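You operate a simulated robot arm through the tools that you are given. There is no shell and no other tool.

The job below is to be done with a simulated robot arm. You get a single attempt, and the scene is never put back.

## Task
Set flow screw 1 OUT to 2 and 1 IN to 4, then run cylinder 1 out and in.
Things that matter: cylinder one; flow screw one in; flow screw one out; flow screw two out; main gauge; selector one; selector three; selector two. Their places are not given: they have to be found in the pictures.

Only the result counts: the job must be done as asked and must still hold three seconds after the hand-in. Knocking over, shifting, dropping, spilling or breaking anything else fails it.

## Robot
A 7-joint arm with a two-finger parallel gripper, fixed in place. Base frame: the origin is on the floor under the middle of its stand, x ahead of it, y to its left, z up; the work surface is at about z = 89.1. Readings come in cm, degrees, newtons and seconds.
With the tool pointing down near the work surface it reaches from about 30 to 70 cm from the base axis. Its first joint turns from -66.0 to 66.0 degrees. Payload 1.57 kg.
Tool frame: the origin (TCP) lies between the finger pads and is the grasp point; the fingertips stand 3 cm ahead of it; z points along the fingers, y is the line along which they close. Largest opening 11 cm; finger width 2.4, thickness 1.2; the body of the gripper, 4.8 by 11.2 cm, starts 7.8 cm behind the TCP.
Orientation is that of the tool frame in the base frame, as a unit quaternion [x, y, z, w]. With the fingers straight down and closing along the base's y, the tool's x points along the base's -x, its y along +y and its z along -z.

## Interface
- The arm moves only by the tool arm_command. Its argument "targets" is a list that holds one entry, the list of rows, each a list of 7 numbers: the shift along the tool's x, y, z in cm, then the turn, a rotation vector about the tool's x, y, z in degrees, then the finger opening in cm, from 0 to 11. In form: [[[x, y, z, rx, ry, rz, jaw], ...]]. A call has 1 to 20 rows; each row shifts and turns the commanded pose from where the row before left it, along the tool's axes as they then stand. Rows are played at 5 a second. More than 5 cm and 8.6 degrees between two rows, or a gripper value outside its range, and nothing of the call is played. Where a pose cannot be reached the arm comes as near as it can. A force on the tool above 40 N (or 10 N above the force at the start of the call, whichever is more), or a blocked arm, ends the call early, and 0.2 s more pass. Each finger travels about 10.8 cm/s and halts on what it meets, pressing with about 29 N; the grip force reading is that of the motor and also rises with nothing between the fingers. The clock runs only during rows and for 0.2 s after the last one: add rows that do not move to give the fingers time. It gives the time, the measured TCP pose, the force on the tool (base axes), the opening and the grip force at its end, in the units of the frame above (readings bear some noise), with the torque about the TCP (base axes, N m) and any sound that the robot's microphone picked up.
- Cameras (640 x 400 px; columns grow to the right, rows downward): "scene" is fixed at [16.69, -40.34, 140.54]; the picture's right is [0.63, -0.78, 0.00], its down [-0.48, -0.39, -0.79] and it looks along [0.61, 0.49, -0.62] (base axes); focal length 239 px, centre (320, 200). "wrist" rides on the gripper at [7, 1.6, -14.1] in the tool frame; the picture's right is [-0.23, 0.97, 0.00], its down [-0.85, -0.20, -0.48] and it looks along [-0.47, -0.11, 0.88] (tool axes); focal length 222 px, centre (320, 200).
- capture(camera): a new picture of that camera. No time passes.
- locate(camera, pixels): for up to 12 pixels [column, row] of the newest picture of that camera ("zoom" is the newest enlarged one), the place [x, y, z] in the base frame of the surface seen there, good to about 0.2 cm, but the place of the scene camera against the robot may be out by one fixed shift of up to 1.8 cm in any direction. No time passes.
- zoom(camera, box): a new picture of the part [left, top, right, bottom] of that camera's present view, enlarged. No time passes.
- sign_off(): hands the job in; it is judged then, once.

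Leave the gripper open and the arm clear of the work at the hand-in unless told otherwise.

The tools are called as name(argument=value, ...) on one line, values as JSON. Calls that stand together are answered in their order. arm_command: Moves the arm, as the interface text tells. Its arguments: {"type":"object","properties":{"targets":{"type":"array","items":{"type":"array","items":{"type":"array","items":{"type":"number"}}}}},"required":["targets"]} The other tools are called the same way: capture (camera) takes a picture; locate (camera, pixels) gives the place of the surface under pixels of a picture; zoom (camera, box) takes an enlarged picture of a part of a camera's view; sign_off () hands the job in.

At the start:

```text
time: 0.0
position: [34.63, 8.59, 126.22]
ee_rot: [0.0, 1.0, 0.0, -0.001]
wrist_force: [0.0, 0.4, -0.2]
ft_torque: [-0.01, 0.0, 0.02]
width: 11.0
grasp_force: 0.0
```

scene: 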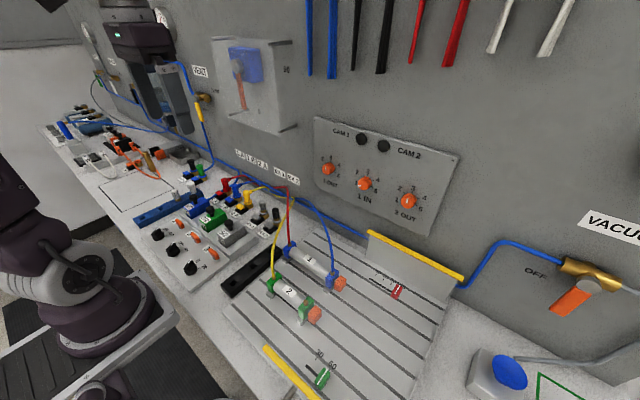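
wrist: 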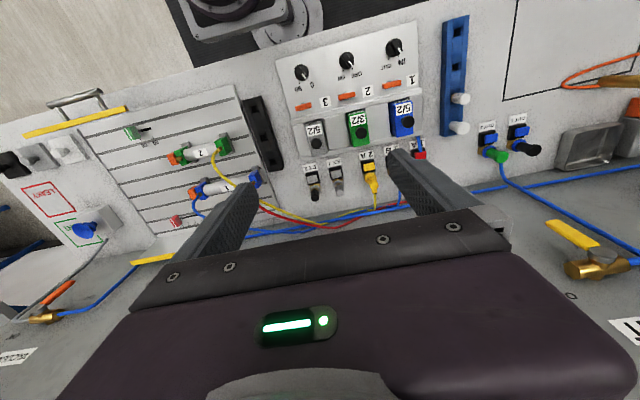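

I see a pneumatics bench: a wall panel with three orange flow screws (about 330,168; 364,183; 408,200 in scene), cylinders 1 and 2, selectors and valves. I'll zoom in on the relevant parts before moving anything.

zoom(camera="scene", box=[300, 110, 470, 240])

zoom(camera="scene", box=[130, 140, 310, 300])

zoom(camera="scene", box=[30, 0, 310, 200])

zoom(camera="scene", box=[220, 220, 460, 400])

zoom(camera="wrist", box=[260, 20, 460, 200])

zoom(camera="scene", box=[440, 180, 640, 400])

```text
3.08 times, centred on (385, 175) of scene
```

zoom: 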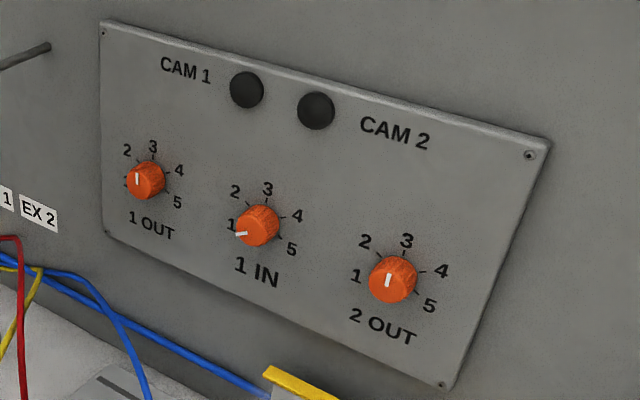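

```text
2.50 times, centred on (220, 220) of scene
```

zoom: 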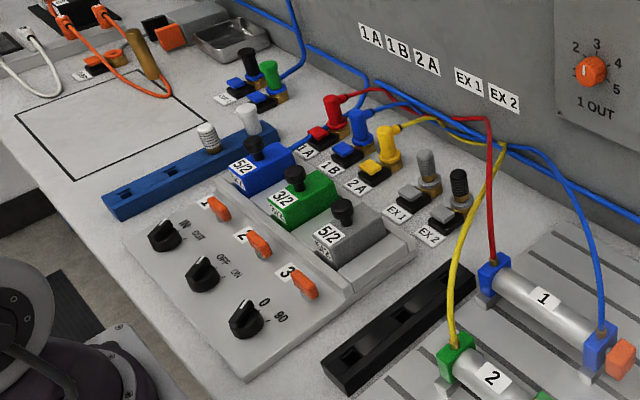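

```text
2.00 times, centred on (170, 100) of scene
```

zoom: 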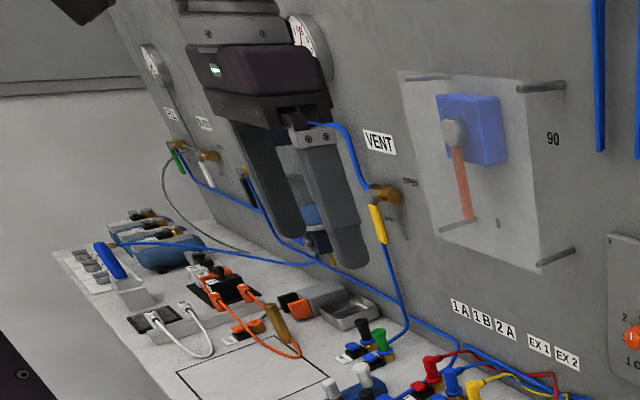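

```text
2.22 times, centred on (340, 310) of scene
```

zoom: 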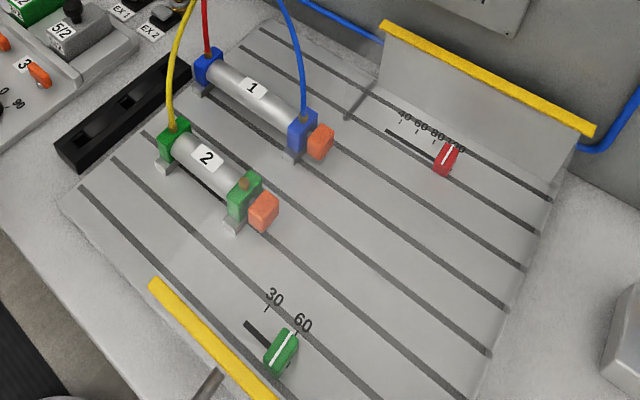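

```text
2.22 times, centred on (360, 110) of wrist
```

zoom: 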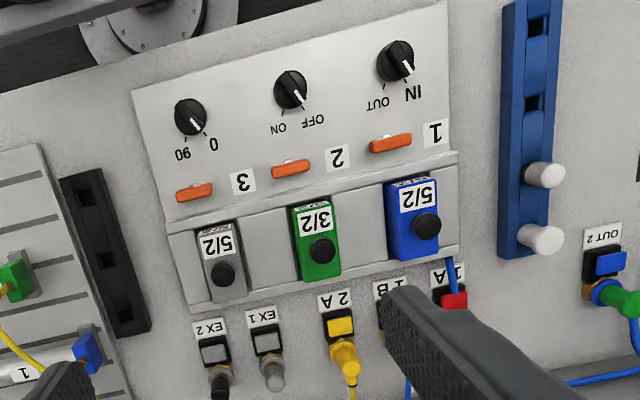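

```text
1.82 times, centred on (540, 290) of scene
```

zoom: 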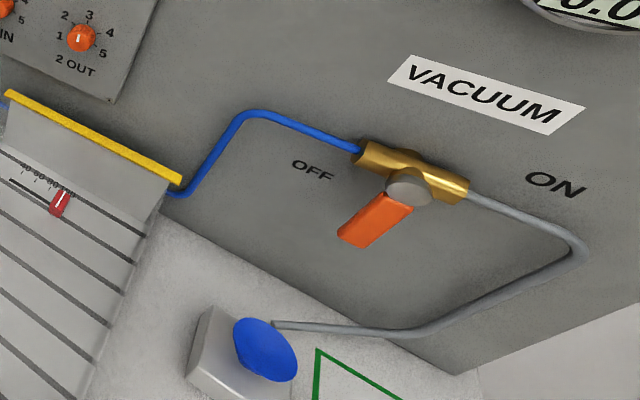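

I'll look more closely at each flow screw, the gauges and supply valves on the left, and the selectors.

zoom(camera="scene", box=[315, 145, 385, 200])

zoom(camera="scene", box=[385, 175, 435, 225])

zoom(camera="scene", box=[80, 0, 220, 110])

zoom(camera="scene", box=[140, 210, 230, 290])

zoom(camera="scene", box=[30, 80, 200, 200])

zoom(camera="wrist", box=[440, 100, 640, 320])

```text
7.27 times, centred on (350, 172) of scene
```

zoom: 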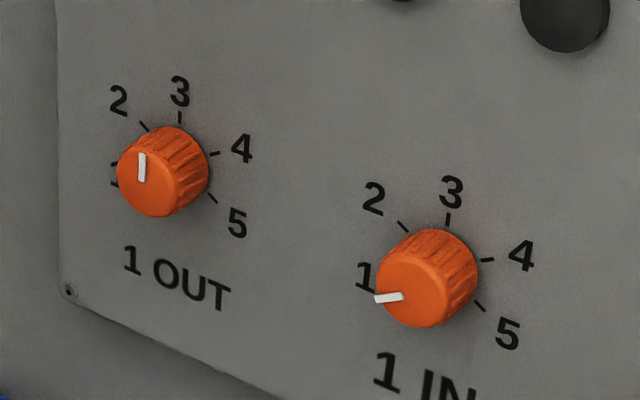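

```text
8.00 times, centred on (410, 200) of scene
```

zoom: 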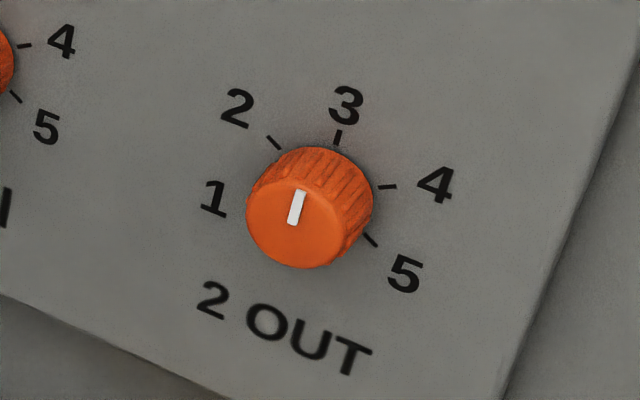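

```text
3.64 times, centred on (150, 55) of scene
```

zoom: 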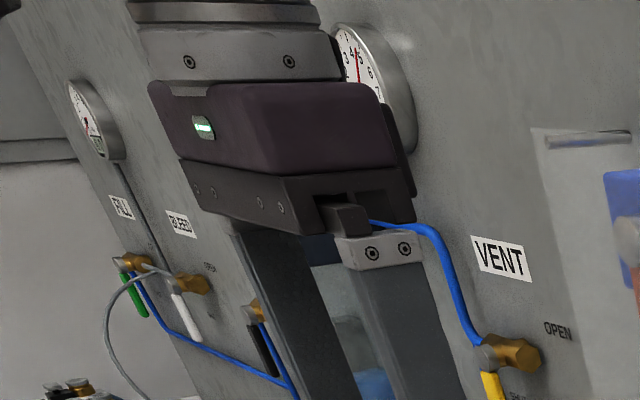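

```text
5.00 times, centred on (185, 250) of scene
```

zoom: 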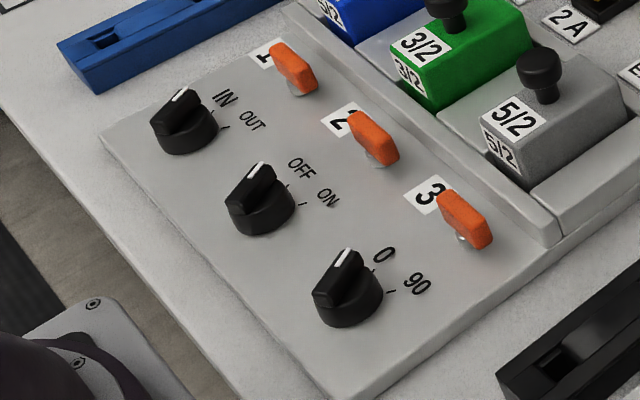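

```text
3.33 times, centred on (115, 140) of scene
```

zoom: 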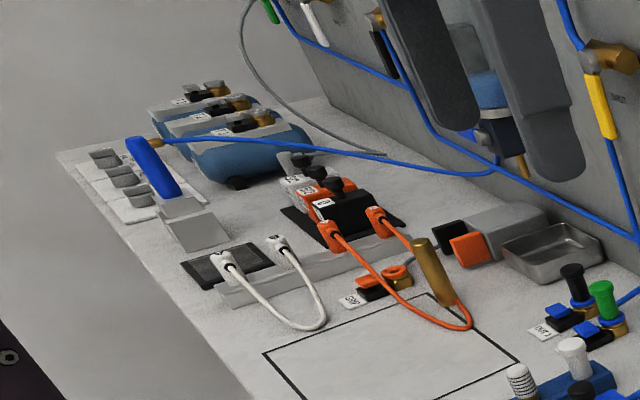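

```text
1.82 times, centred on (540, 210) of wrist
```

zoom: 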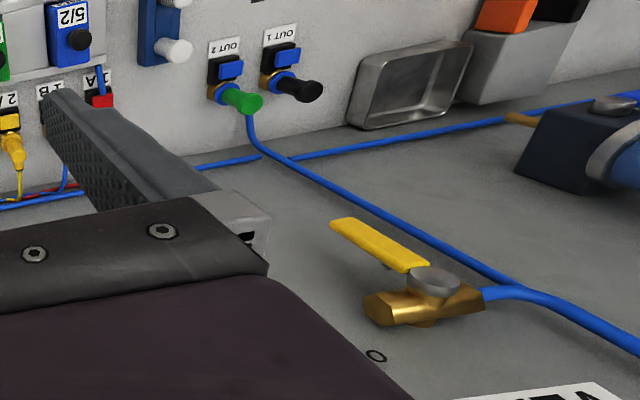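

Now I'll measure positions: the three flow screws and panel corners, the selectors, and the cylinders, using the scene camera.

locate(camera="scene", pixels=[[328, 169], [362, 184], [406, 201], [318, 120], [455, 155], [418, 235], [318, 170], [345, 130], [157, 234], [172, 247], [190, 267], [300, 60]])

locate(camera="scene", pixels=[[196, 225], [212, 238], [228, 253], [310, 260], [340, 284], [292, 292], [315, 315], [398, 292], [322, 378], [184, 240], [205, 260], [226, 190]])

```text
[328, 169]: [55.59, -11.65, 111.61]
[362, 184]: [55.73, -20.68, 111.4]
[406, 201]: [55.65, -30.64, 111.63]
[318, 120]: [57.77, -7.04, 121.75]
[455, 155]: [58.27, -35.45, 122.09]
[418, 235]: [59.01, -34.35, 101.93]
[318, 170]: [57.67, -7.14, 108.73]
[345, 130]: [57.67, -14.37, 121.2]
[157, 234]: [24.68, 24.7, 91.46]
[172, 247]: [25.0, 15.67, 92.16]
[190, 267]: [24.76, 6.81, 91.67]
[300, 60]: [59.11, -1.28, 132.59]
```

```text
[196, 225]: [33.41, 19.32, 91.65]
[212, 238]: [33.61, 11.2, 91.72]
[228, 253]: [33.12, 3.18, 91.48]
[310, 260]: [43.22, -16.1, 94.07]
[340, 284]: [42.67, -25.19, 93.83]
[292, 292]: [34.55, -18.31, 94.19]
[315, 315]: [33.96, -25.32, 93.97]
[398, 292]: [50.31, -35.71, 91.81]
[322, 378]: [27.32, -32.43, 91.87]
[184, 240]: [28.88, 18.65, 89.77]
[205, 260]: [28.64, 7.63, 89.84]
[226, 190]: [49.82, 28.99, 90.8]
```

The wrist camera sees the selectors too, so I can compare both cameras to find the scene camera's offset. I'll locate the same features (selector knobs near 303,73 / 347,60 / 395,47 and the orange flags) in the wrist picture.

locate(camera="wrist", pixels=[[303, 72], [347, 60], [395, 47], [303, 106], [347, 96], [392, 84], [402, 118], [358, 130], [315, 143], [209, 187], [247, 98], [460, 100]])

zoom(camera="wrist", box=[280, 30, 420, 120])

```text
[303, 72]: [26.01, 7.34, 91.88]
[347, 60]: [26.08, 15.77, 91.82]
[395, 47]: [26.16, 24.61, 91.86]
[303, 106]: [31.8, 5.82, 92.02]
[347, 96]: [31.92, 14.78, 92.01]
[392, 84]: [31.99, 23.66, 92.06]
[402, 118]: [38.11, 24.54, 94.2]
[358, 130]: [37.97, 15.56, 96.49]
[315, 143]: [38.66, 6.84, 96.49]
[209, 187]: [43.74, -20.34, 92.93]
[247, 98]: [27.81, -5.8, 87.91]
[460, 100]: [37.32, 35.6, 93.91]
```

```text
4.44 times, centred on (350, 75) of wrist
```

zoom: 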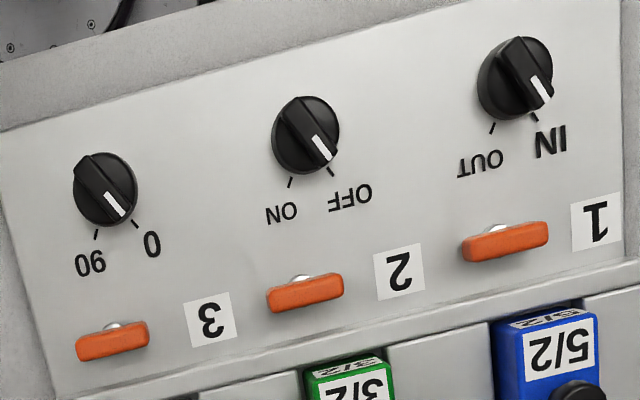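

The orange pieces are toggle paddles and the black knobs are the selectors (1 at IN, 2 at OFF, 3 at 0). Flow screws come first. I'll shift the arm toward the wall panel (base +x about 9, −y about 24) with the tool still down, staying high.

arm_command(targets=[[[-1.3, -3.4, 0, 0, 0, 0, 11], [-1.3, -3.4, 0, 0, 0, 0, 11], [-1.3, -3.4, 0, 0, 0, 0, 11], [-1.3, -3.4, 0, 0, 0, 0, 11], [-1.3, -3.4, 0, 0, 0, 0, 11], [-1.3, -3.4, 0, 0, 0, 0, 11], [-1.3, -3.4, 0, 0, 0, 0, 11]]])

```text
time: 1.6
position: [43.64, -15.31, 126.34]
ee_rot: [0.0, 1.0, 0.0, -0.001]
wrist_force: [0.3, 0.1, -0.3]
ft_torque: [0.03, 0.0, -0.02]
width: 11.0
grasp_force: 0.0
```

The move went as commanded (43.6, −15.3, 126.3). Now I'll tilt the tool from pointing down to pointing horizontally at the wall, turning −90° about tool y in 12 small rows.

arm_command(targets=[[[0, 0, 0, 0, -7.5, 0, 11], [0, 0, 0, 0, -7.5, 0, 11], [0, 0, 0, 0, -7.5, 0, 11], [0, 0, 0, 0, -7.5, 0, 11], [0, 0, 0, 0, -7.5, 0, 11], [0, 0, 0, 0, -7.5, 0, 11], [0, 0, 0, 0, -7.5, 0, 11], [0, 0, 0, 0, -7.5, 0, 11], [0, 0, 0, 0, -7.5, 0, 11], [0, 0, 0, 0, -7.5, 0, 11], [0, 0, 0, 0, -7.5, 0, 11], [0, 0, 0, 0, -7.5, 0, 11], [0, 0, 0, 0, 0, 0, 11]]])

capture(camera="scene")

capture(camera="wrist")

```text
time: 4.4
position: [43.67, -15.2, 126.32]
ee_rot: [0.0, 0.707, 0.0, 0.707]
wrist_force: [-0.4, 0.6, -0.5]
ft_torque: [0.01, -0.01, -0.05]
width: 10.97
grasp_force: 0.1
```

```text
taken
```

scene: 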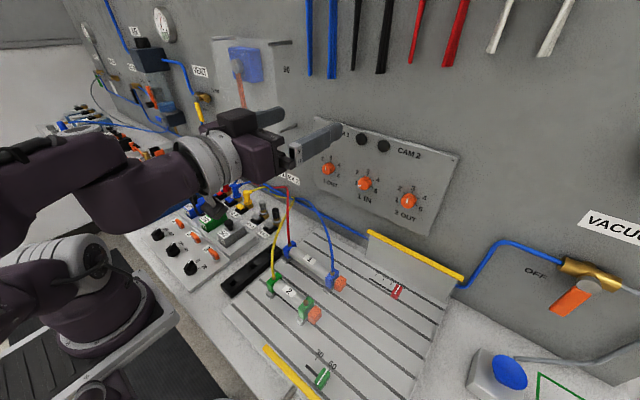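

```text
taken
```

wrist: 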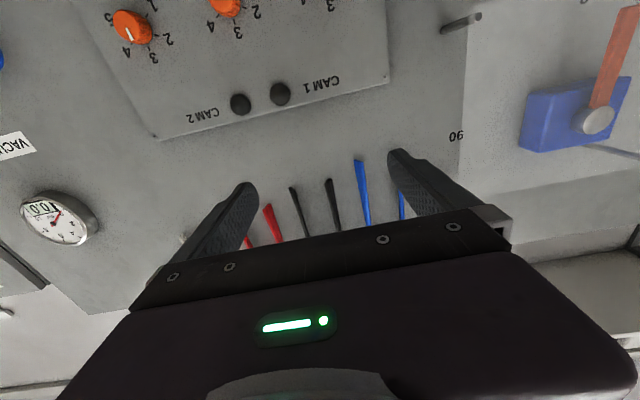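

The tool now points at the wall, and the gauge at (163,23) is in clear view. I'll zoom on the gauge and the panel.

zoom(camera="scene", box=[70, 0, 220, 110])

zoom(camera="scene", box=[145, 0, 185, 45])

zoom(camera="scene", box=[310, 140, 430, 220])

zoom(camera="wrist", box=[90, 0, 290, 130])

```text
3.64 times, centred on (145, 55) of scene
```

zoom: 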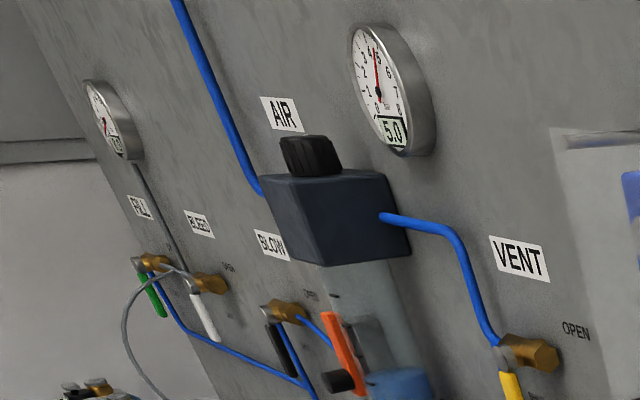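

```text
8.89 times, centred on (165, 22) of scene
```

zoom: 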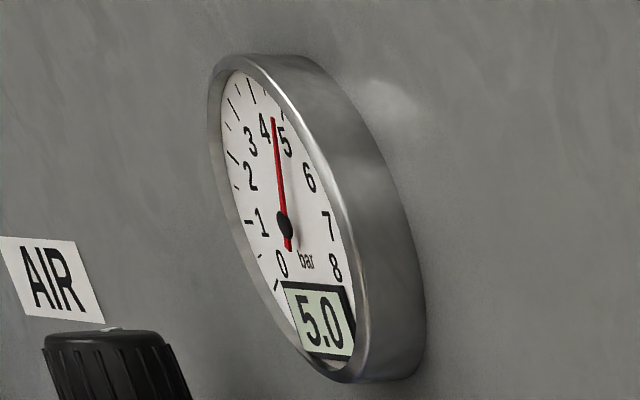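

```text
5.00 times, centred on (370, 180) of scene
```

zoom: 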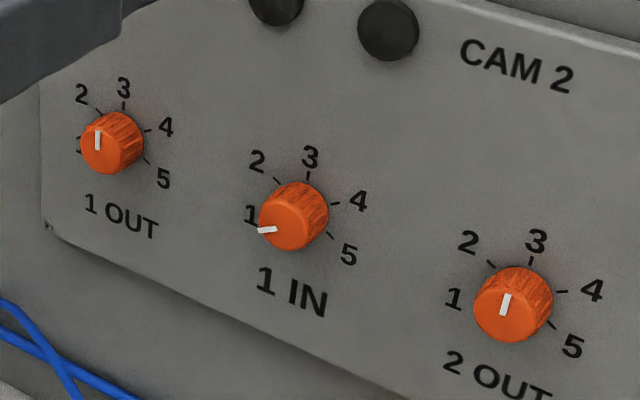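

```text
3.08 times, centred on (190, 65) of wrist
```

zoom: 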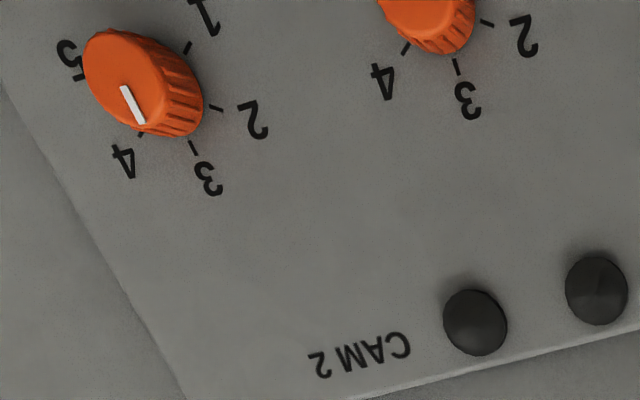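

The main gauge reads 5.0 bar, so air is available. Before lowering, I'll check hose heights (red ~ 288,215; yellow ~ 275,250; blue ~ 328,240) so the hand doesn't touch them.

locate(camera="scene", pixels=[[288, 195], [288, 215], [287, 187], [280, 235], [273, 262], [325, 240], [330, 262], [310, 210], [296, 200], [400, 240], [370, 233], [340, 125]])

zoom(camera="scene", box=[200, 150, 380, 300])

```text
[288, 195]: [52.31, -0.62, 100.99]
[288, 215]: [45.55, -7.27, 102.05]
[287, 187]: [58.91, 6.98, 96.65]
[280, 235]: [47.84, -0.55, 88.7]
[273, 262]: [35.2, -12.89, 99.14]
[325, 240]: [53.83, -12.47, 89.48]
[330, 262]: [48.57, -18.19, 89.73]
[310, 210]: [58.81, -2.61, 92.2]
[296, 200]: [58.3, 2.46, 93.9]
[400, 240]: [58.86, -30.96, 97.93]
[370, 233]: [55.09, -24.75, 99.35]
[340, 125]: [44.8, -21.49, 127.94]
```

```text
2.67 times, centred on (290, 225) of scene
```

zoom: 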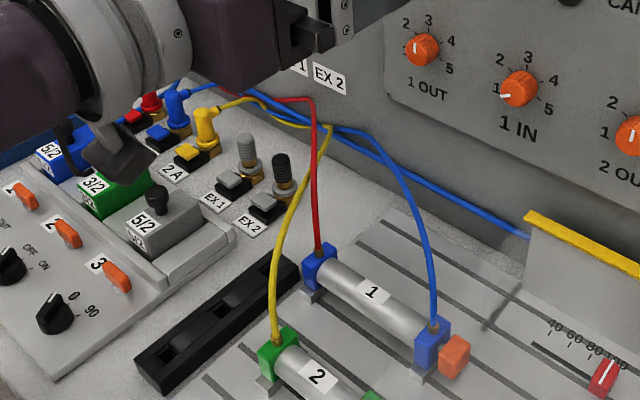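

Hoses rise to about z=103, so I want the hand kept above that. I'll lower by 10 cm (to z≈116) and look at the panel through the wrist camera to pin down the screws.

arm_command(targets=[[[2.5, 0, 0, 0, 0, 0, 11], [2.5, 0, 0, 0, 0, 0, 11], [2.5, 0, 0, 0, 0, 0, 11], [2.5, 0, 0, 0, 0, 0, 11], [0, 0, 0, 0, 0, 0, 11]]])

capture(camera="wrist")

capture(camera="scene")

```text
time: 5.6
position: [42.95, -17.92, 117.89]
ee_rot: [-0.001, 0.708, 0.001, 0.706]
wrist_force: [-0.2, -0.9, 0.6]
ft_torque: [-0.05, -0.01, 0.03]
width: 11.0
grasp_force: 0.0
out of reach, approached as far as the arm can: row 2, 3, 4
```

```text
taken
```

wrist: 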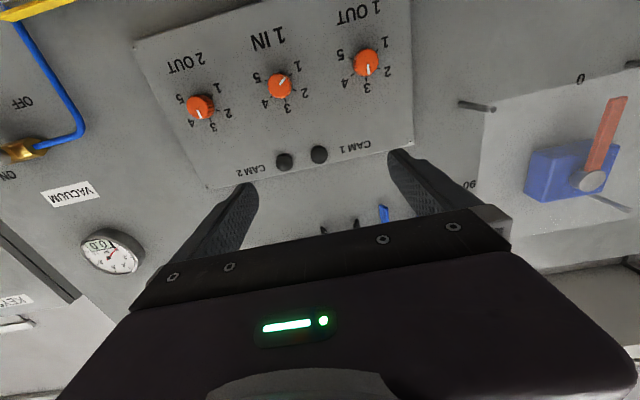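

```text
taken
```

scene: 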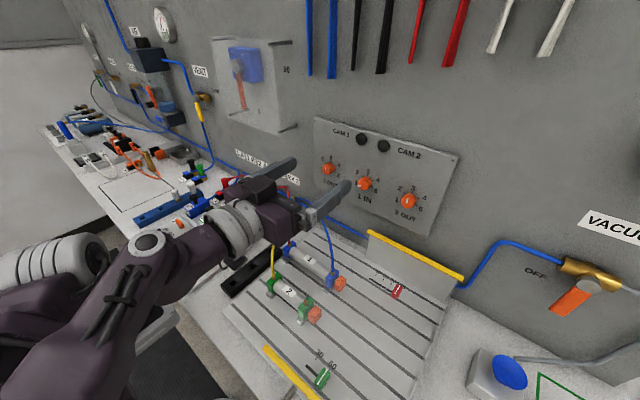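

The arm ran into a reach limit (the wrist is too close to the base for a horizontal tool there) and its elbow swung out. I'll go back up and then forward, where a horizontal pose should be easier to reach.

arm_command(targets=[[[-2.5, 0, 0, 0, 0, 0, 11], [-2.5, 0, 0, 0, 0, 0, 11], [-2.5, 0, 0, 0, 0, 0, 11], [0, 0, 0, 0, 0, 0, 11], [0, 0, 0, 0, 0, 0, 11]]])

capture(camera="scene")

```text
time: 6.8
position: [43.05, -18.14, 125.42]
ee_rot: [0.0, 0.707, 0.0, 0.707]
wrist_force: [-0.3, -0.5, 0.2]
ft_torque: [0.0, -0.02, -0.01]
width: 10.99
grasp_force: 0.0
```

```text
taken
```

scene: 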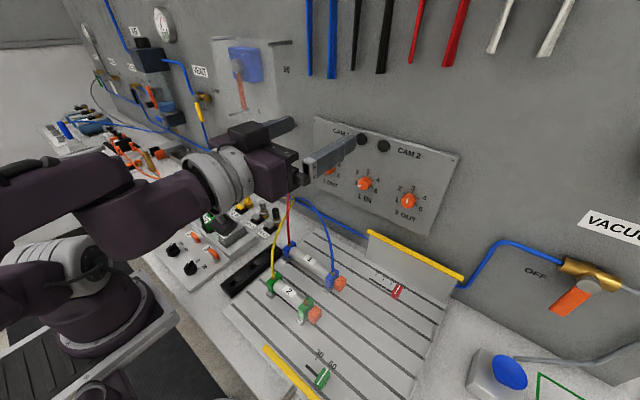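

Back at z=125. Now forward 7 cm, then down in small rows to z≈113.

arm_command(targets=[[[0, 0, 3.5, 0, 0, 0, 11], [0, 0, 3.5, 0, 0, 0, 11], [2, 0, 0, 0, 0, 0, 11], [2, 0, 0, 0, 0, 0, 11], [0, 0, 0, 0, 0, 0, 11]]])

capture(camera="scene")

capture(camera="wrist")

```text
time: 8.0
position: [47.57, -18.47, 122.89]
ee_rot: [-0.001, 0.708, 0.001, 0.707]
wrist_force: [-0.9, 0.0, -0.3]
ft_torque: [0.04, 0.0, -0.01]
width: 11.0
grasp_force: 0.0
out of reach, approached as far as the arm can: row 2, 3, 4
```

```text
taken
```

scene: 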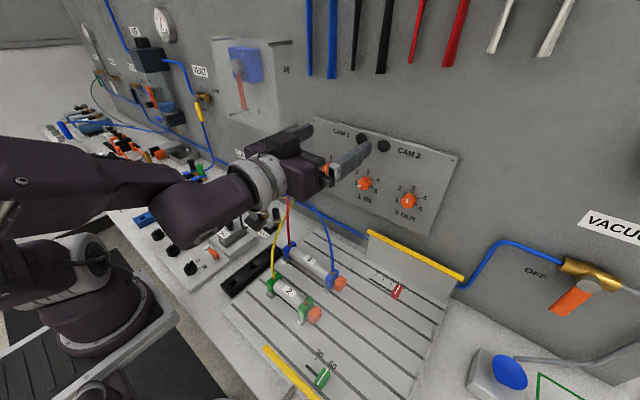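

```text
taken
```

wrist: 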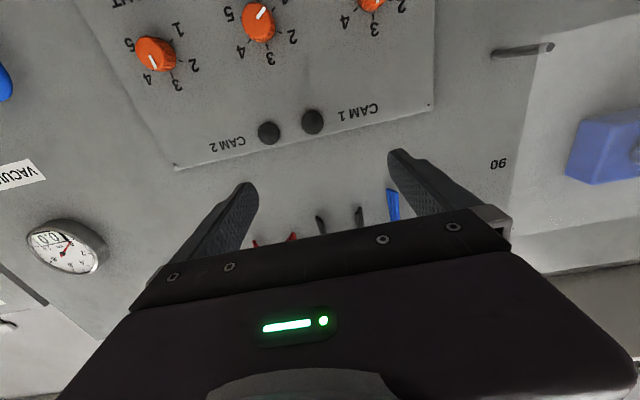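

Reach limit again, so a joint is constraining the horizontal pose. I'll measure where the arm's own joints are, to understand the geometry: shoulder near (75,260), elbow near (25,180), forearm/wrist near (180,210) and (270,180).

locate(camera="scene", pixels=[[75, 260], [95, 320], [30, 190], [100, 170], [150, 185], [185, 215], [230, 195], [270, 185], [300, 175], [60, 160], [20, 230], [100, 250]])

zoom(camera="scene", box=[0, 120, 340, 400])

```text
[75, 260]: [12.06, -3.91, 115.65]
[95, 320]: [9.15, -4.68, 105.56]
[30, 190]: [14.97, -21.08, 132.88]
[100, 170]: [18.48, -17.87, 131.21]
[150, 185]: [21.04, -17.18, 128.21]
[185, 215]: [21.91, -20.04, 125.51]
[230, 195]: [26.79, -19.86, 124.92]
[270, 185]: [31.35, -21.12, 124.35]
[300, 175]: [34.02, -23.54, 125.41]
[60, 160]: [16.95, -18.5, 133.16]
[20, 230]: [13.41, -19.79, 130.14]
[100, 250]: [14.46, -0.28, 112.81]
```

```text
1.43 times, centred on (170, 260) of scene
```

zoom: 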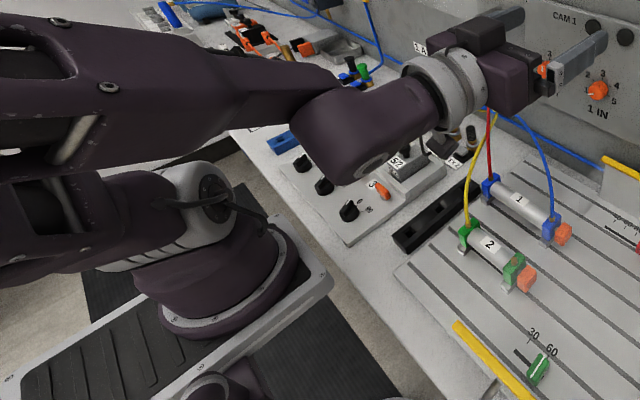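

The forearm comes in steeply from above, so a fully horizontal tool exceeds the wrist limit. I'll instead tilt the tool 30° below horizontal, which suits the arm better, and turn knobs about their own axis. I'll tilt +30° about tool y, then lower a little and look.

arm_command(targets=[[[0, 0, 0, 0, 7.5, 0, 8], [0, 0, 0, 0, 7.5, 0, 8], [0, 0, 0, 0, 7.5, 0, 8], [0, 0, 0, 0, 7.5, 0, 8], [0, 0, 0, 0, 0, 0, 8], [2.5, 1.25, 1.67, 0, 0, 0, 8], [2.5, 1.25, 1.67, 0, 0, 0, 8], [0, 0, 0, 0, 0, 0, 8]]])

capture(camera="scene")

capture(camera="wrist")

```text
time: 9.8
position: [47.98, -15.93, 116.71]
ee_rot: [0.0, 0.866, -0.001, 0.5]
wrist_force: [-0.1, 0.8, 0.6]
ft_torque: [0.02, 0.0, 0.02]
width: 8.02
grasp_force: 0.1
```

```text
taken
```

scene: 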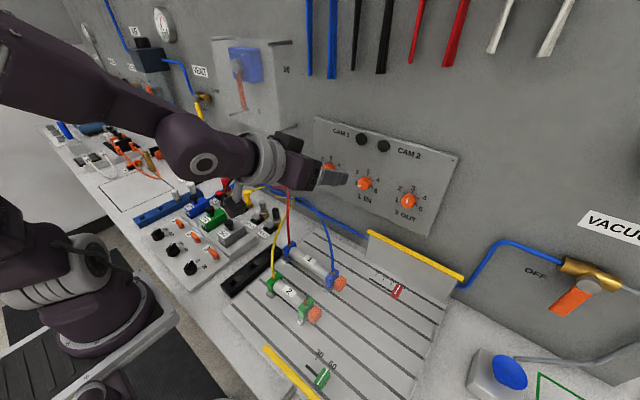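

```text
taken
```

wrist: 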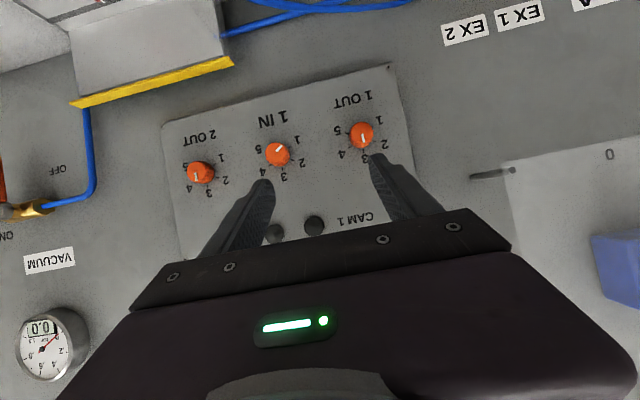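

The pose was reached fully (48.0, −15.9, 116.7, tilt 30°). All three screws are visible in the wrist picture; I'll zoom in on them.

zoom(camera="wrist", box=[325, 85, 395, 165])

zoom(camera="wrist", box=[240, 105, 320, 185])

locate(camera="wrist", pixels=[[361, 136], [361, 128], [361, 144], [352, 136], [370, 136], [279, 155], [268, 155], [289, 155], [279, 146], [279, 165], [201, 174], [200, 184]])

```text
5.00 times, centred on (360, 125) of wrist
```

zoom: 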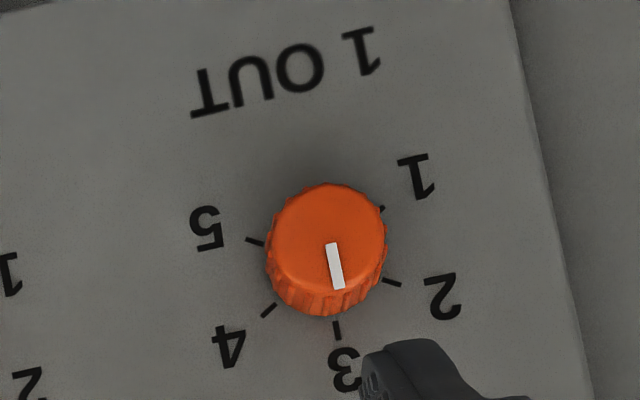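

```text
5.00 times, centred on (280, 145) of wrist
```

zoom: 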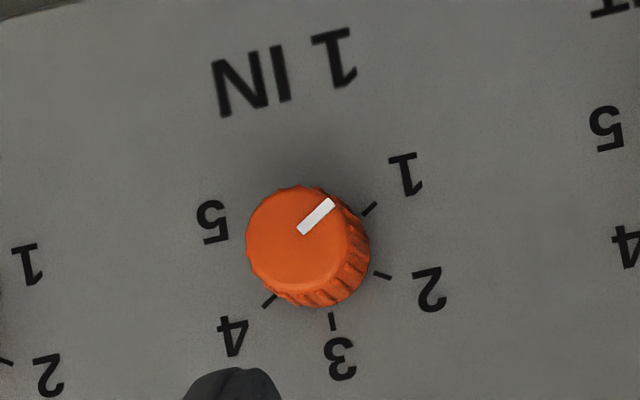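

```text
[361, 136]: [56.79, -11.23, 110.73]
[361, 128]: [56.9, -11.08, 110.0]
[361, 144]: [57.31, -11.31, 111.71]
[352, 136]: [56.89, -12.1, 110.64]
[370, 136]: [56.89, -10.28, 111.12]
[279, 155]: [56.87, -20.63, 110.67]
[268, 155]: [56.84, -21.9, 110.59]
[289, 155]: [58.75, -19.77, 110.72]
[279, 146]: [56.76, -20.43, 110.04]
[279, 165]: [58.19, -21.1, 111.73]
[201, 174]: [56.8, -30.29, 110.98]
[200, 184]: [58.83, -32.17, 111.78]
```

The knobs' dials have 5 ticks spaced about 60° (1 at −120°, 3 at top, 5 at +120°). 1 OUT reads 3 and must go to 2 (−60°); 1 IN reads 1 and must go to 4 (+180°). I'll locate tick marks and knob faces precisely for the axis positions.

zoom(camera="wrist", box=[325, 85, 395, 165])

locate(camera="zoom", pixels=[[379, 208], [391, 282], [337, 330], [268, 310], [254, 240], [328, 238], [278, 238], [378, 238], [328, 190], [328, 280], [333, 245], [339, 287]])

zoom(camera="wrist", box=[240, 105, 320, 185])

locate(camera="zoom", pixels=[[370, 209], [383, 275], [333, 322], [268, 301], [305, 235], [255, 235], [345, 235], [305, 192], [305, 280], [300, 230], [332, 203], [160, 150]])

```text
5.00 times, centred on (360, 125) of wrist
```

zoom: 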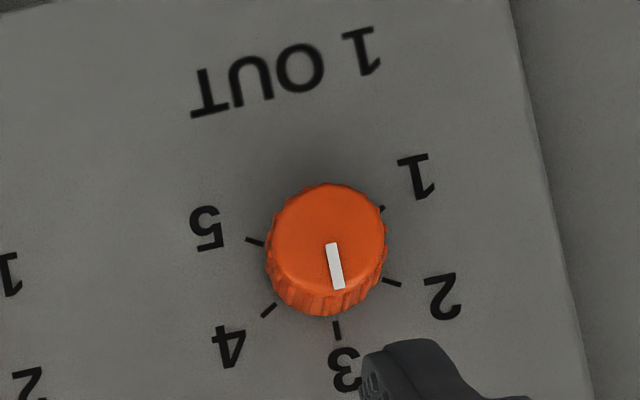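

```text
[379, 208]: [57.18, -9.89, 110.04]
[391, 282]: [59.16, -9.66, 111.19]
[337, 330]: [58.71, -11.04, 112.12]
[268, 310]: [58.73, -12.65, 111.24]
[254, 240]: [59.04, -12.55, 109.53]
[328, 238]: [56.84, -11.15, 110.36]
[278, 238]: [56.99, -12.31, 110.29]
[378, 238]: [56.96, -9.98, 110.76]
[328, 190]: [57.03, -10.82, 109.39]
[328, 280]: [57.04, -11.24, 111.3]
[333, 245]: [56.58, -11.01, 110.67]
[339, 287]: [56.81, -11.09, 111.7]
```

```text
5.00 times, centred on (280, 145) of wrist
```

zoom: 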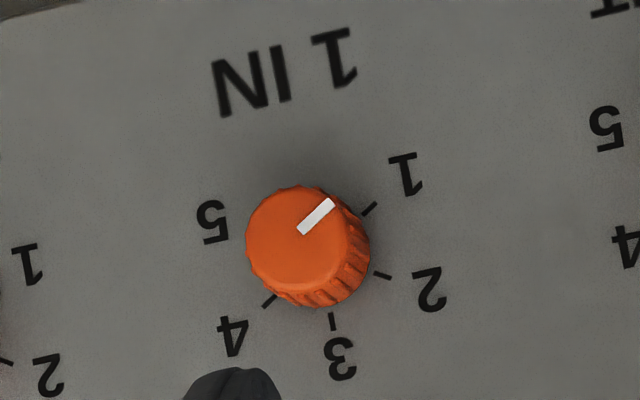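

```text
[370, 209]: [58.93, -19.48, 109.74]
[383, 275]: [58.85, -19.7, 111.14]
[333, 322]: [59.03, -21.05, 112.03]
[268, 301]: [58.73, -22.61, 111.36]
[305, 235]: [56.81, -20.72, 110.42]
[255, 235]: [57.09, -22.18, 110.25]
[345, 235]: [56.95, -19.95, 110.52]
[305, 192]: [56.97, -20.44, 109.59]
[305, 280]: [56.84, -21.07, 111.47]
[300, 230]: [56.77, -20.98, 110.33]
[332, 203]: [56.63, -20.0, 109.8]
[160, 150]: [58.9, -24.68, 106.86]
```

Axes found: 1 OUT at (y −11.12, z 110.38), 1 IN at (y −21.1, z 110.38), knob faces at x≈56.85, panel x≈58.85. For 1 OUT I'll pre-roll the hand +30° about the knob axis (base x) so a single −60° stroke is possible, and line up in front of the knob at x=50.

arm_command(targets=[[[0, 0, 0, -3.75, 0, 6.495, 6], [0, 0, 0, -3.75, 0, 6.495, 6], [0, 0, 0, -3.75, 0, 6.495, 6], [0, 0, 0, -3.75, 0, 6.495, 6], [0, 0, 0, 0, 0, 0, 6], [1.623, 0.333, 1.713, 0, 0, 0, 6], [1.623, 0.333, 1.713, 0, 0, 0, 6], [1.623, 0.333, 1.713, 0, 0, 0, 6], [0, 0, 0, 0, 0, 0, 6]]])

capture(camera="wrist")

capture(camera="scene")

```text
time: 11.8
position: [46.48, -13.98, 115.79]
ee_rot: [0.13, 0.836, 0.224, 0.483]
wrist_force: [0.3, 0.0, 0.0]
ft_torque: [-0.02, 0.0, 0.01]
width: 6.0
grasp_force: 0.1
out of reach, approached as far as the arm can: row 3, 4, 6, 7, 8
```

```text
taken
```

wrist: 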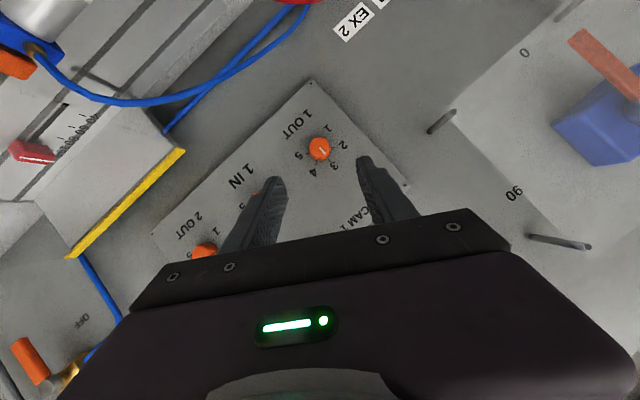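

```text
taken
```

scene: 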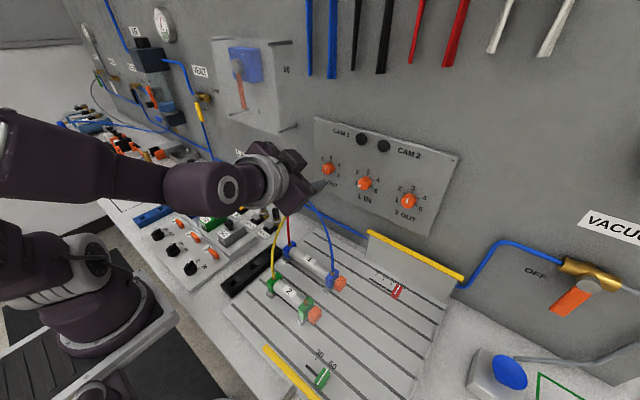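

Orientation was reached but not position, so the arm doesn't like the hand swung to the right. I'll undo that roll, tilt to 45° below horizontal, move to a stand-off in front of 1 OUT (x≈51), and test rolling the other way (−30°).

arm_command(targets=[[[0, 0, 0, 3.75, 0, -6.495, 6], [0, 0, 0, 3.75, 0, -6.495, 6], [0, 0, 0, 3.75, 0, -6.495, 6], [0, 0, 0, 3.75, 0, -6.495, 6], [0, 0, 0, 0, 7.5, 0, 6], [0, 0, 0, 0, 7.5, 0, 6], [-0.365, 1.43, 2.83, 0, 0, 0, 6], [-0.365, 1.43, 2.83, 0, 0, 0, 6], [0, 0, 0, 0, 0, 0, 6]]])

arm_command(targets=[[[0, 0, 0, 5.303, 0, -5.303, 6], [0, 0, 0, 5.303, 0, -5.303, 6], [0, 0, 0, 5.303, 0, -5.303, 6], [0, 0, 0, 5.303, 0, -5.303, 6], [0, 0, 0, 0, 0, 0, 6]]])

capture(camera="wrist")

capture(camera="scene")

```text
time: 13.8
position: [47.12, -13.5, 115.19]
ee_rot: [0.0, 0.924, 0.0, 0.383]
wrist_force: [0.1, -1.1, -0.1]
ft_torque: [0.02, 0.02, -0.02]
width: 6.01
grasp_force: 0.1
out of reach, approached as far as the arm can: row 7, 8
```

```text
time: 15.0
position: [46.3, -14.32, 115.25]
ee_rot: [-0.063, 0.898, -0.15, 0.409]
wrist_force: [0.3, -0.1, 0.2]
ft_torque: [0.02, -0.03, 0.03]
width: 5.98
grasp_force: 0.2
out of reach, approached as far as the arm can: row 3, 4
```

```text
taken
```

wrist: 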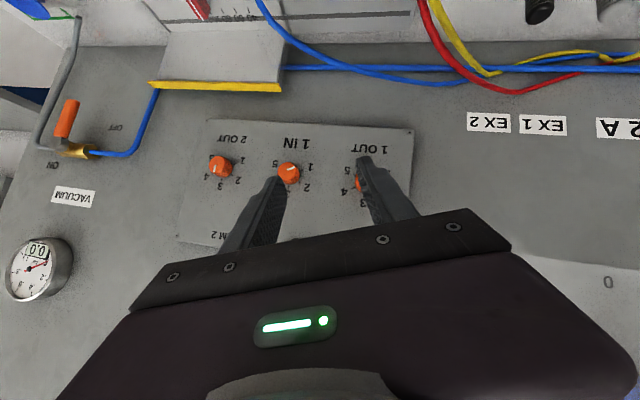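

```text
taken
```

scene: 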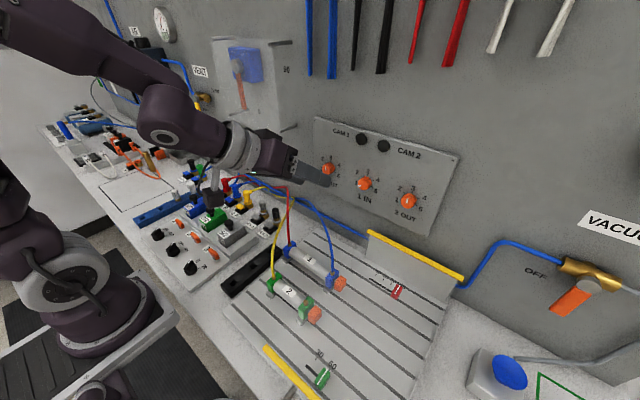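

Still limited. I need to understand which joint is limiting, so I'll locate points along the arm in the newest scene picture (shoulder ~ (65,265), forearm ~ (40,40),(100,60), wrist ~ (165,135), hand ~ (250,150)).

locate(camera="scene", pixels=[[65, 268], [10, 10], [60, 30], [100, 60], [130, 90], [165, 135], [200, 120], [235, 148], [265, 155], [20, 200], [100, 10], [330, 180]])

zoom(camera="scene", box=[0, 0, 340, 210])

zoom(camera="scene", box=[0, 170, 200, 400])

```text
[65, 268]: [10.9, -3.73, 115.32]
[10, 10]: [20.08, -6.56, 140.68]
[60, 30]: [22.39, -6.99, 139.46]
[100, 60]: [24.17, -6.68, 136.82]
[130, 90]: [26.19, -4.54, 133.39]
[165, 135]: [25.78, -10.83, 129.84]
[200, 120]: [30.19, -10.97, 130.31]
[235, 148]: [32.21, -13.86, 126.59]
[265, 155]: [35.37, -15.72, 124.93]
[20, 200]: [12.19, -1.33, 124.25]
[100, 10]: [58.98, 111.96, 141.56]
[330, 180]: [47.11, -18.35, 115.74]
```

```text
1.88 times, centred on (170, 105) of scene
```

zoom: 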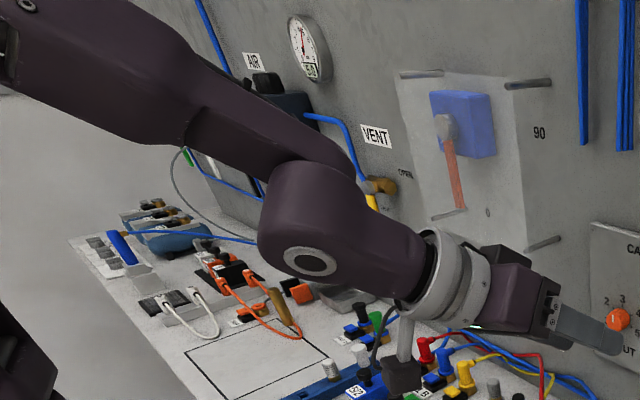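

```text
1.74 times, centred on (100, 285) of scene
```

zoom: 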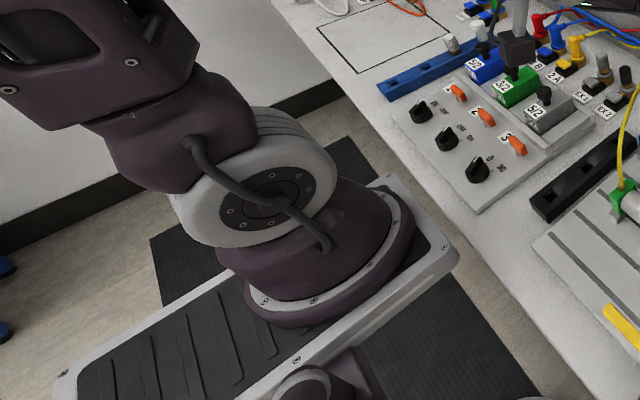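

The hand camera hangs on a solid bracket, so I must keep it clear of hoses. I think the arm has ended up in an awkward elbow configuration. I'll go back to the straight-down tool orientation here, then push forward toward the wall with the tool down (within the stated reach) and re-tilt from there.

arm_command(targets=[[[0, 0, 0, -4.16, 0, 4.78, 6], [0, 0, 0, -4.16, 0, 4.78, 6], [0, 0, 0, -4.16, 0, 4.78, 6], [0, 0, 0, 0, 7, 0, 6], [0, 0, 0, 0, 7, 0, 6], [0, 0, 0, 0, 7, 0, 6], [0, 0, 0, 0, 7, 0, 6], [0, 0, 0, 0, 7, 0, 6], [0, 0, 0, 0, 7, 0, 6], [0, 0, 0, 0, 7, 0, 6], [0, 0, 0, 0, 0, 0, 6]]])

capture(camera="scene")

```text
time: 17.4
position: [45.52, -13.85, 116.31]
ee_rot: [0.004, 1.0, 0.003, 0.0]
wrist_force: [0.3, 1.0, -0.4]
ft_torque: [-0.01, 0.02, 0.0]
width: 6.0
grasp_force: 0.0
out of reach, approached as far as the arm can: row 5, 6
```

```text
taken
```

scene: 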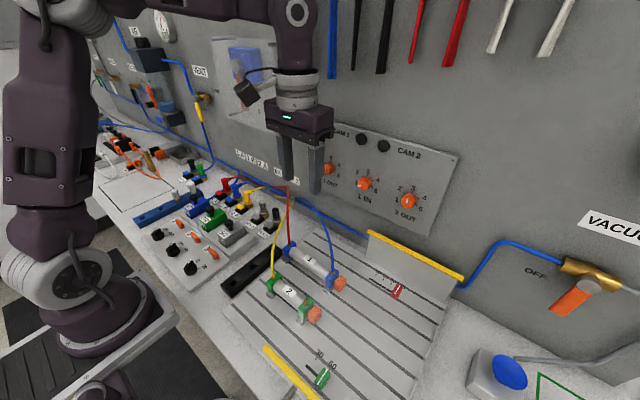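

The arm is back in a clean, elbow-up pose with tool down at (45.5, −13.9, 116.3). Now forward 6 cm at this height and then tilt to 60° below horizontal (−30° about tool y), watching for limits.

arm_command(targets=[[[-2, 0, 0, 0, 0, 0, 6], [-2, 0, 0, 0, 0, 0, 6], [-2, 0, 0, 0, 0, 0, 6], [0, 0, 0, 0, 0, 0, 6]]])

arm_command(targets=[[[0, 0, 0, 0, -7.5, 0, 6], [0, 0, 0, 0, -7.5, 0, 6], [0, 0, 0, 0, -7.5, 0, 6], [0, 0, 0, 0, -7.5, 0, 6], [0, 0, 0, 0, 0, 0, 6]]])

capture(camera="scene")

capture(camera="wrist")

```text
time: 18.4
position: [51.41, -13.87, 116.22]
ee_rot: [0.004, 1.0, 0.003, 0.001]
wrist_force: [-0.3, -0.4, -0.2]
ft_torque: [-0.07, 0.03, -0.03]
width: 5.99
grasp_force: 0.0
```

```text
time: 19.6
position: [51.29, -13.77, 116.23]
ee_rot: [0.006, 0.966, 0.001, 0.259]
wrist_force: [-0.7, -0.4, -0.1]
ft_torque: [0.01, 0.01, 0.0]
width: 6.0
grasp_force: 0.1
```

```text
taken
```

scene: 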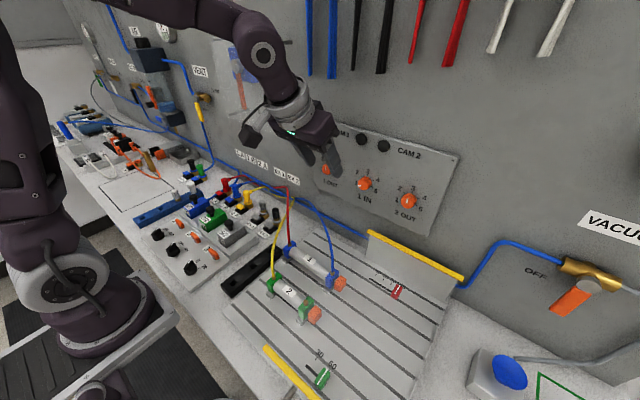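

```text
taken
```

wrist: 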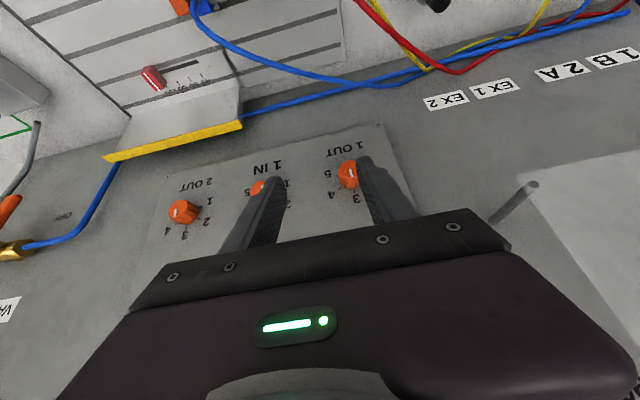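

Reached cleanly: tilt 60° at (51.3, −13.8, 116.2). Now to the stand-off in front of 1 OUT (53, −11.1, 112.7), then test a +30° roll about the knob axis.

arm_command(targets=[[[0.14, 1.33, 1.94, 0, 0, 0, 6], [0.14, 1.33, 1.94, 0, 0, 0, 6], [0, 0, 0, 0, 0, 0, 6]]])

arm_command(targets=[[[0, 0, 0, -6.495, 0, 3.75, 6], [0, 0, 0, -6.495, 0, 3.75, 6], [0, 0, 0, -6.495, 0, 3.75, 6], [0, 0, 0, -6.495, 0, 3.75, 6], [0, 0, 0, 0, 0, 0, 6]]])

capture(camera="scene")

capture(camera="wrist")

```text
time: 20.4
position: [53.24, -11.16, 112.87]
ee_rot: [0.004, 0.966, 0.002, 0.26]
wrist_force: [0.5, -0.1, -0.3]
ft_torque: [-0.01, 0.01, -0.03]
width: 6.03
grasp_force: 0.0
```

```text
time: 21.6
position: [53.17, -11.13, 112.76]
ee_rot: [0.072, 0.932, 0.252, 0.252]
wrist_force: [0.1, -0.3, 0.6]
ft_torque: [0.0, 0.0, -0.02]
width: 6.01
grasp_force: 0.0
```

```text
taken
```

scene: 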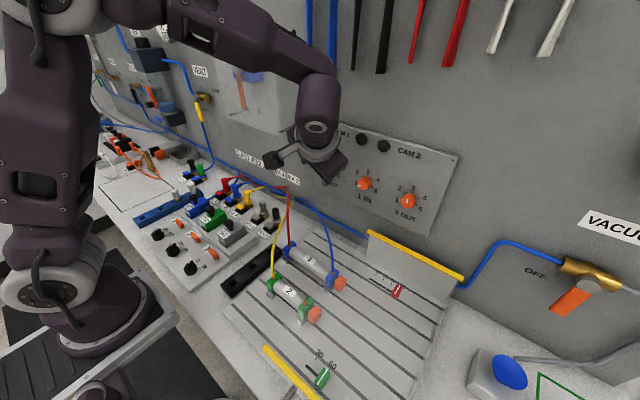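

```text
taken
```

wrist: 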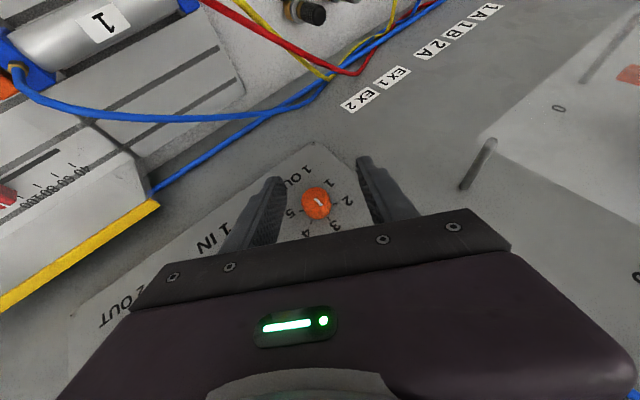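

+30° roll is fully reached here. Before gripping, I'll test the whole −60° stroke in free space (to −30°) at this stand-off.

arm_command(targets=[[[0, 0, 0, 6.495, 0, -3.75, 6], [0, 0, 0, 6.495, 0, -3.75, 6], [0, 0, 0, 6.495, 0, -3.75, 6], [0, 0, 0, 6.495, 0, -3.75, 6], [0, 0, 0, 6.495, 0, -3.75, 6], [0, 0, 0, 6.495, 0, -3.75, 6], [0, 0, 0, 6.495, 0, -3.75, 6], [0, 0, 0, 6.495, 0, -3.75, 6], [0, 0, 0, 0, 0, 0, 6]]])

capture(camera="scene")

capture(camera="wrist")

```text
time: 23.6
position: [53.27, -11.14, 112.85]
ee_rot: [-0.062, 0.934, -0.248, 0.25]
wrist_force: [-0.3, 0.3, 0.7]
ft_torque: [0.0, -0.02, -0.02]
width: 6.0
grasp_force: 0.0
```

```text
taken
```

scene: 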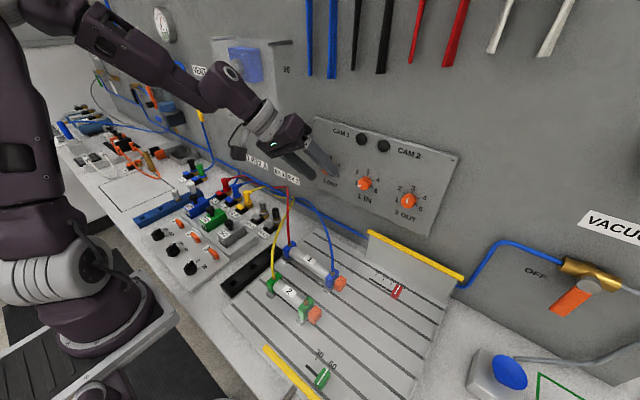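

```text
taken
```

wrist: 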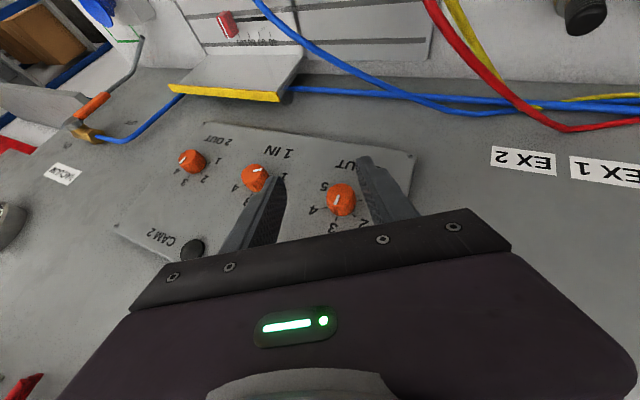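

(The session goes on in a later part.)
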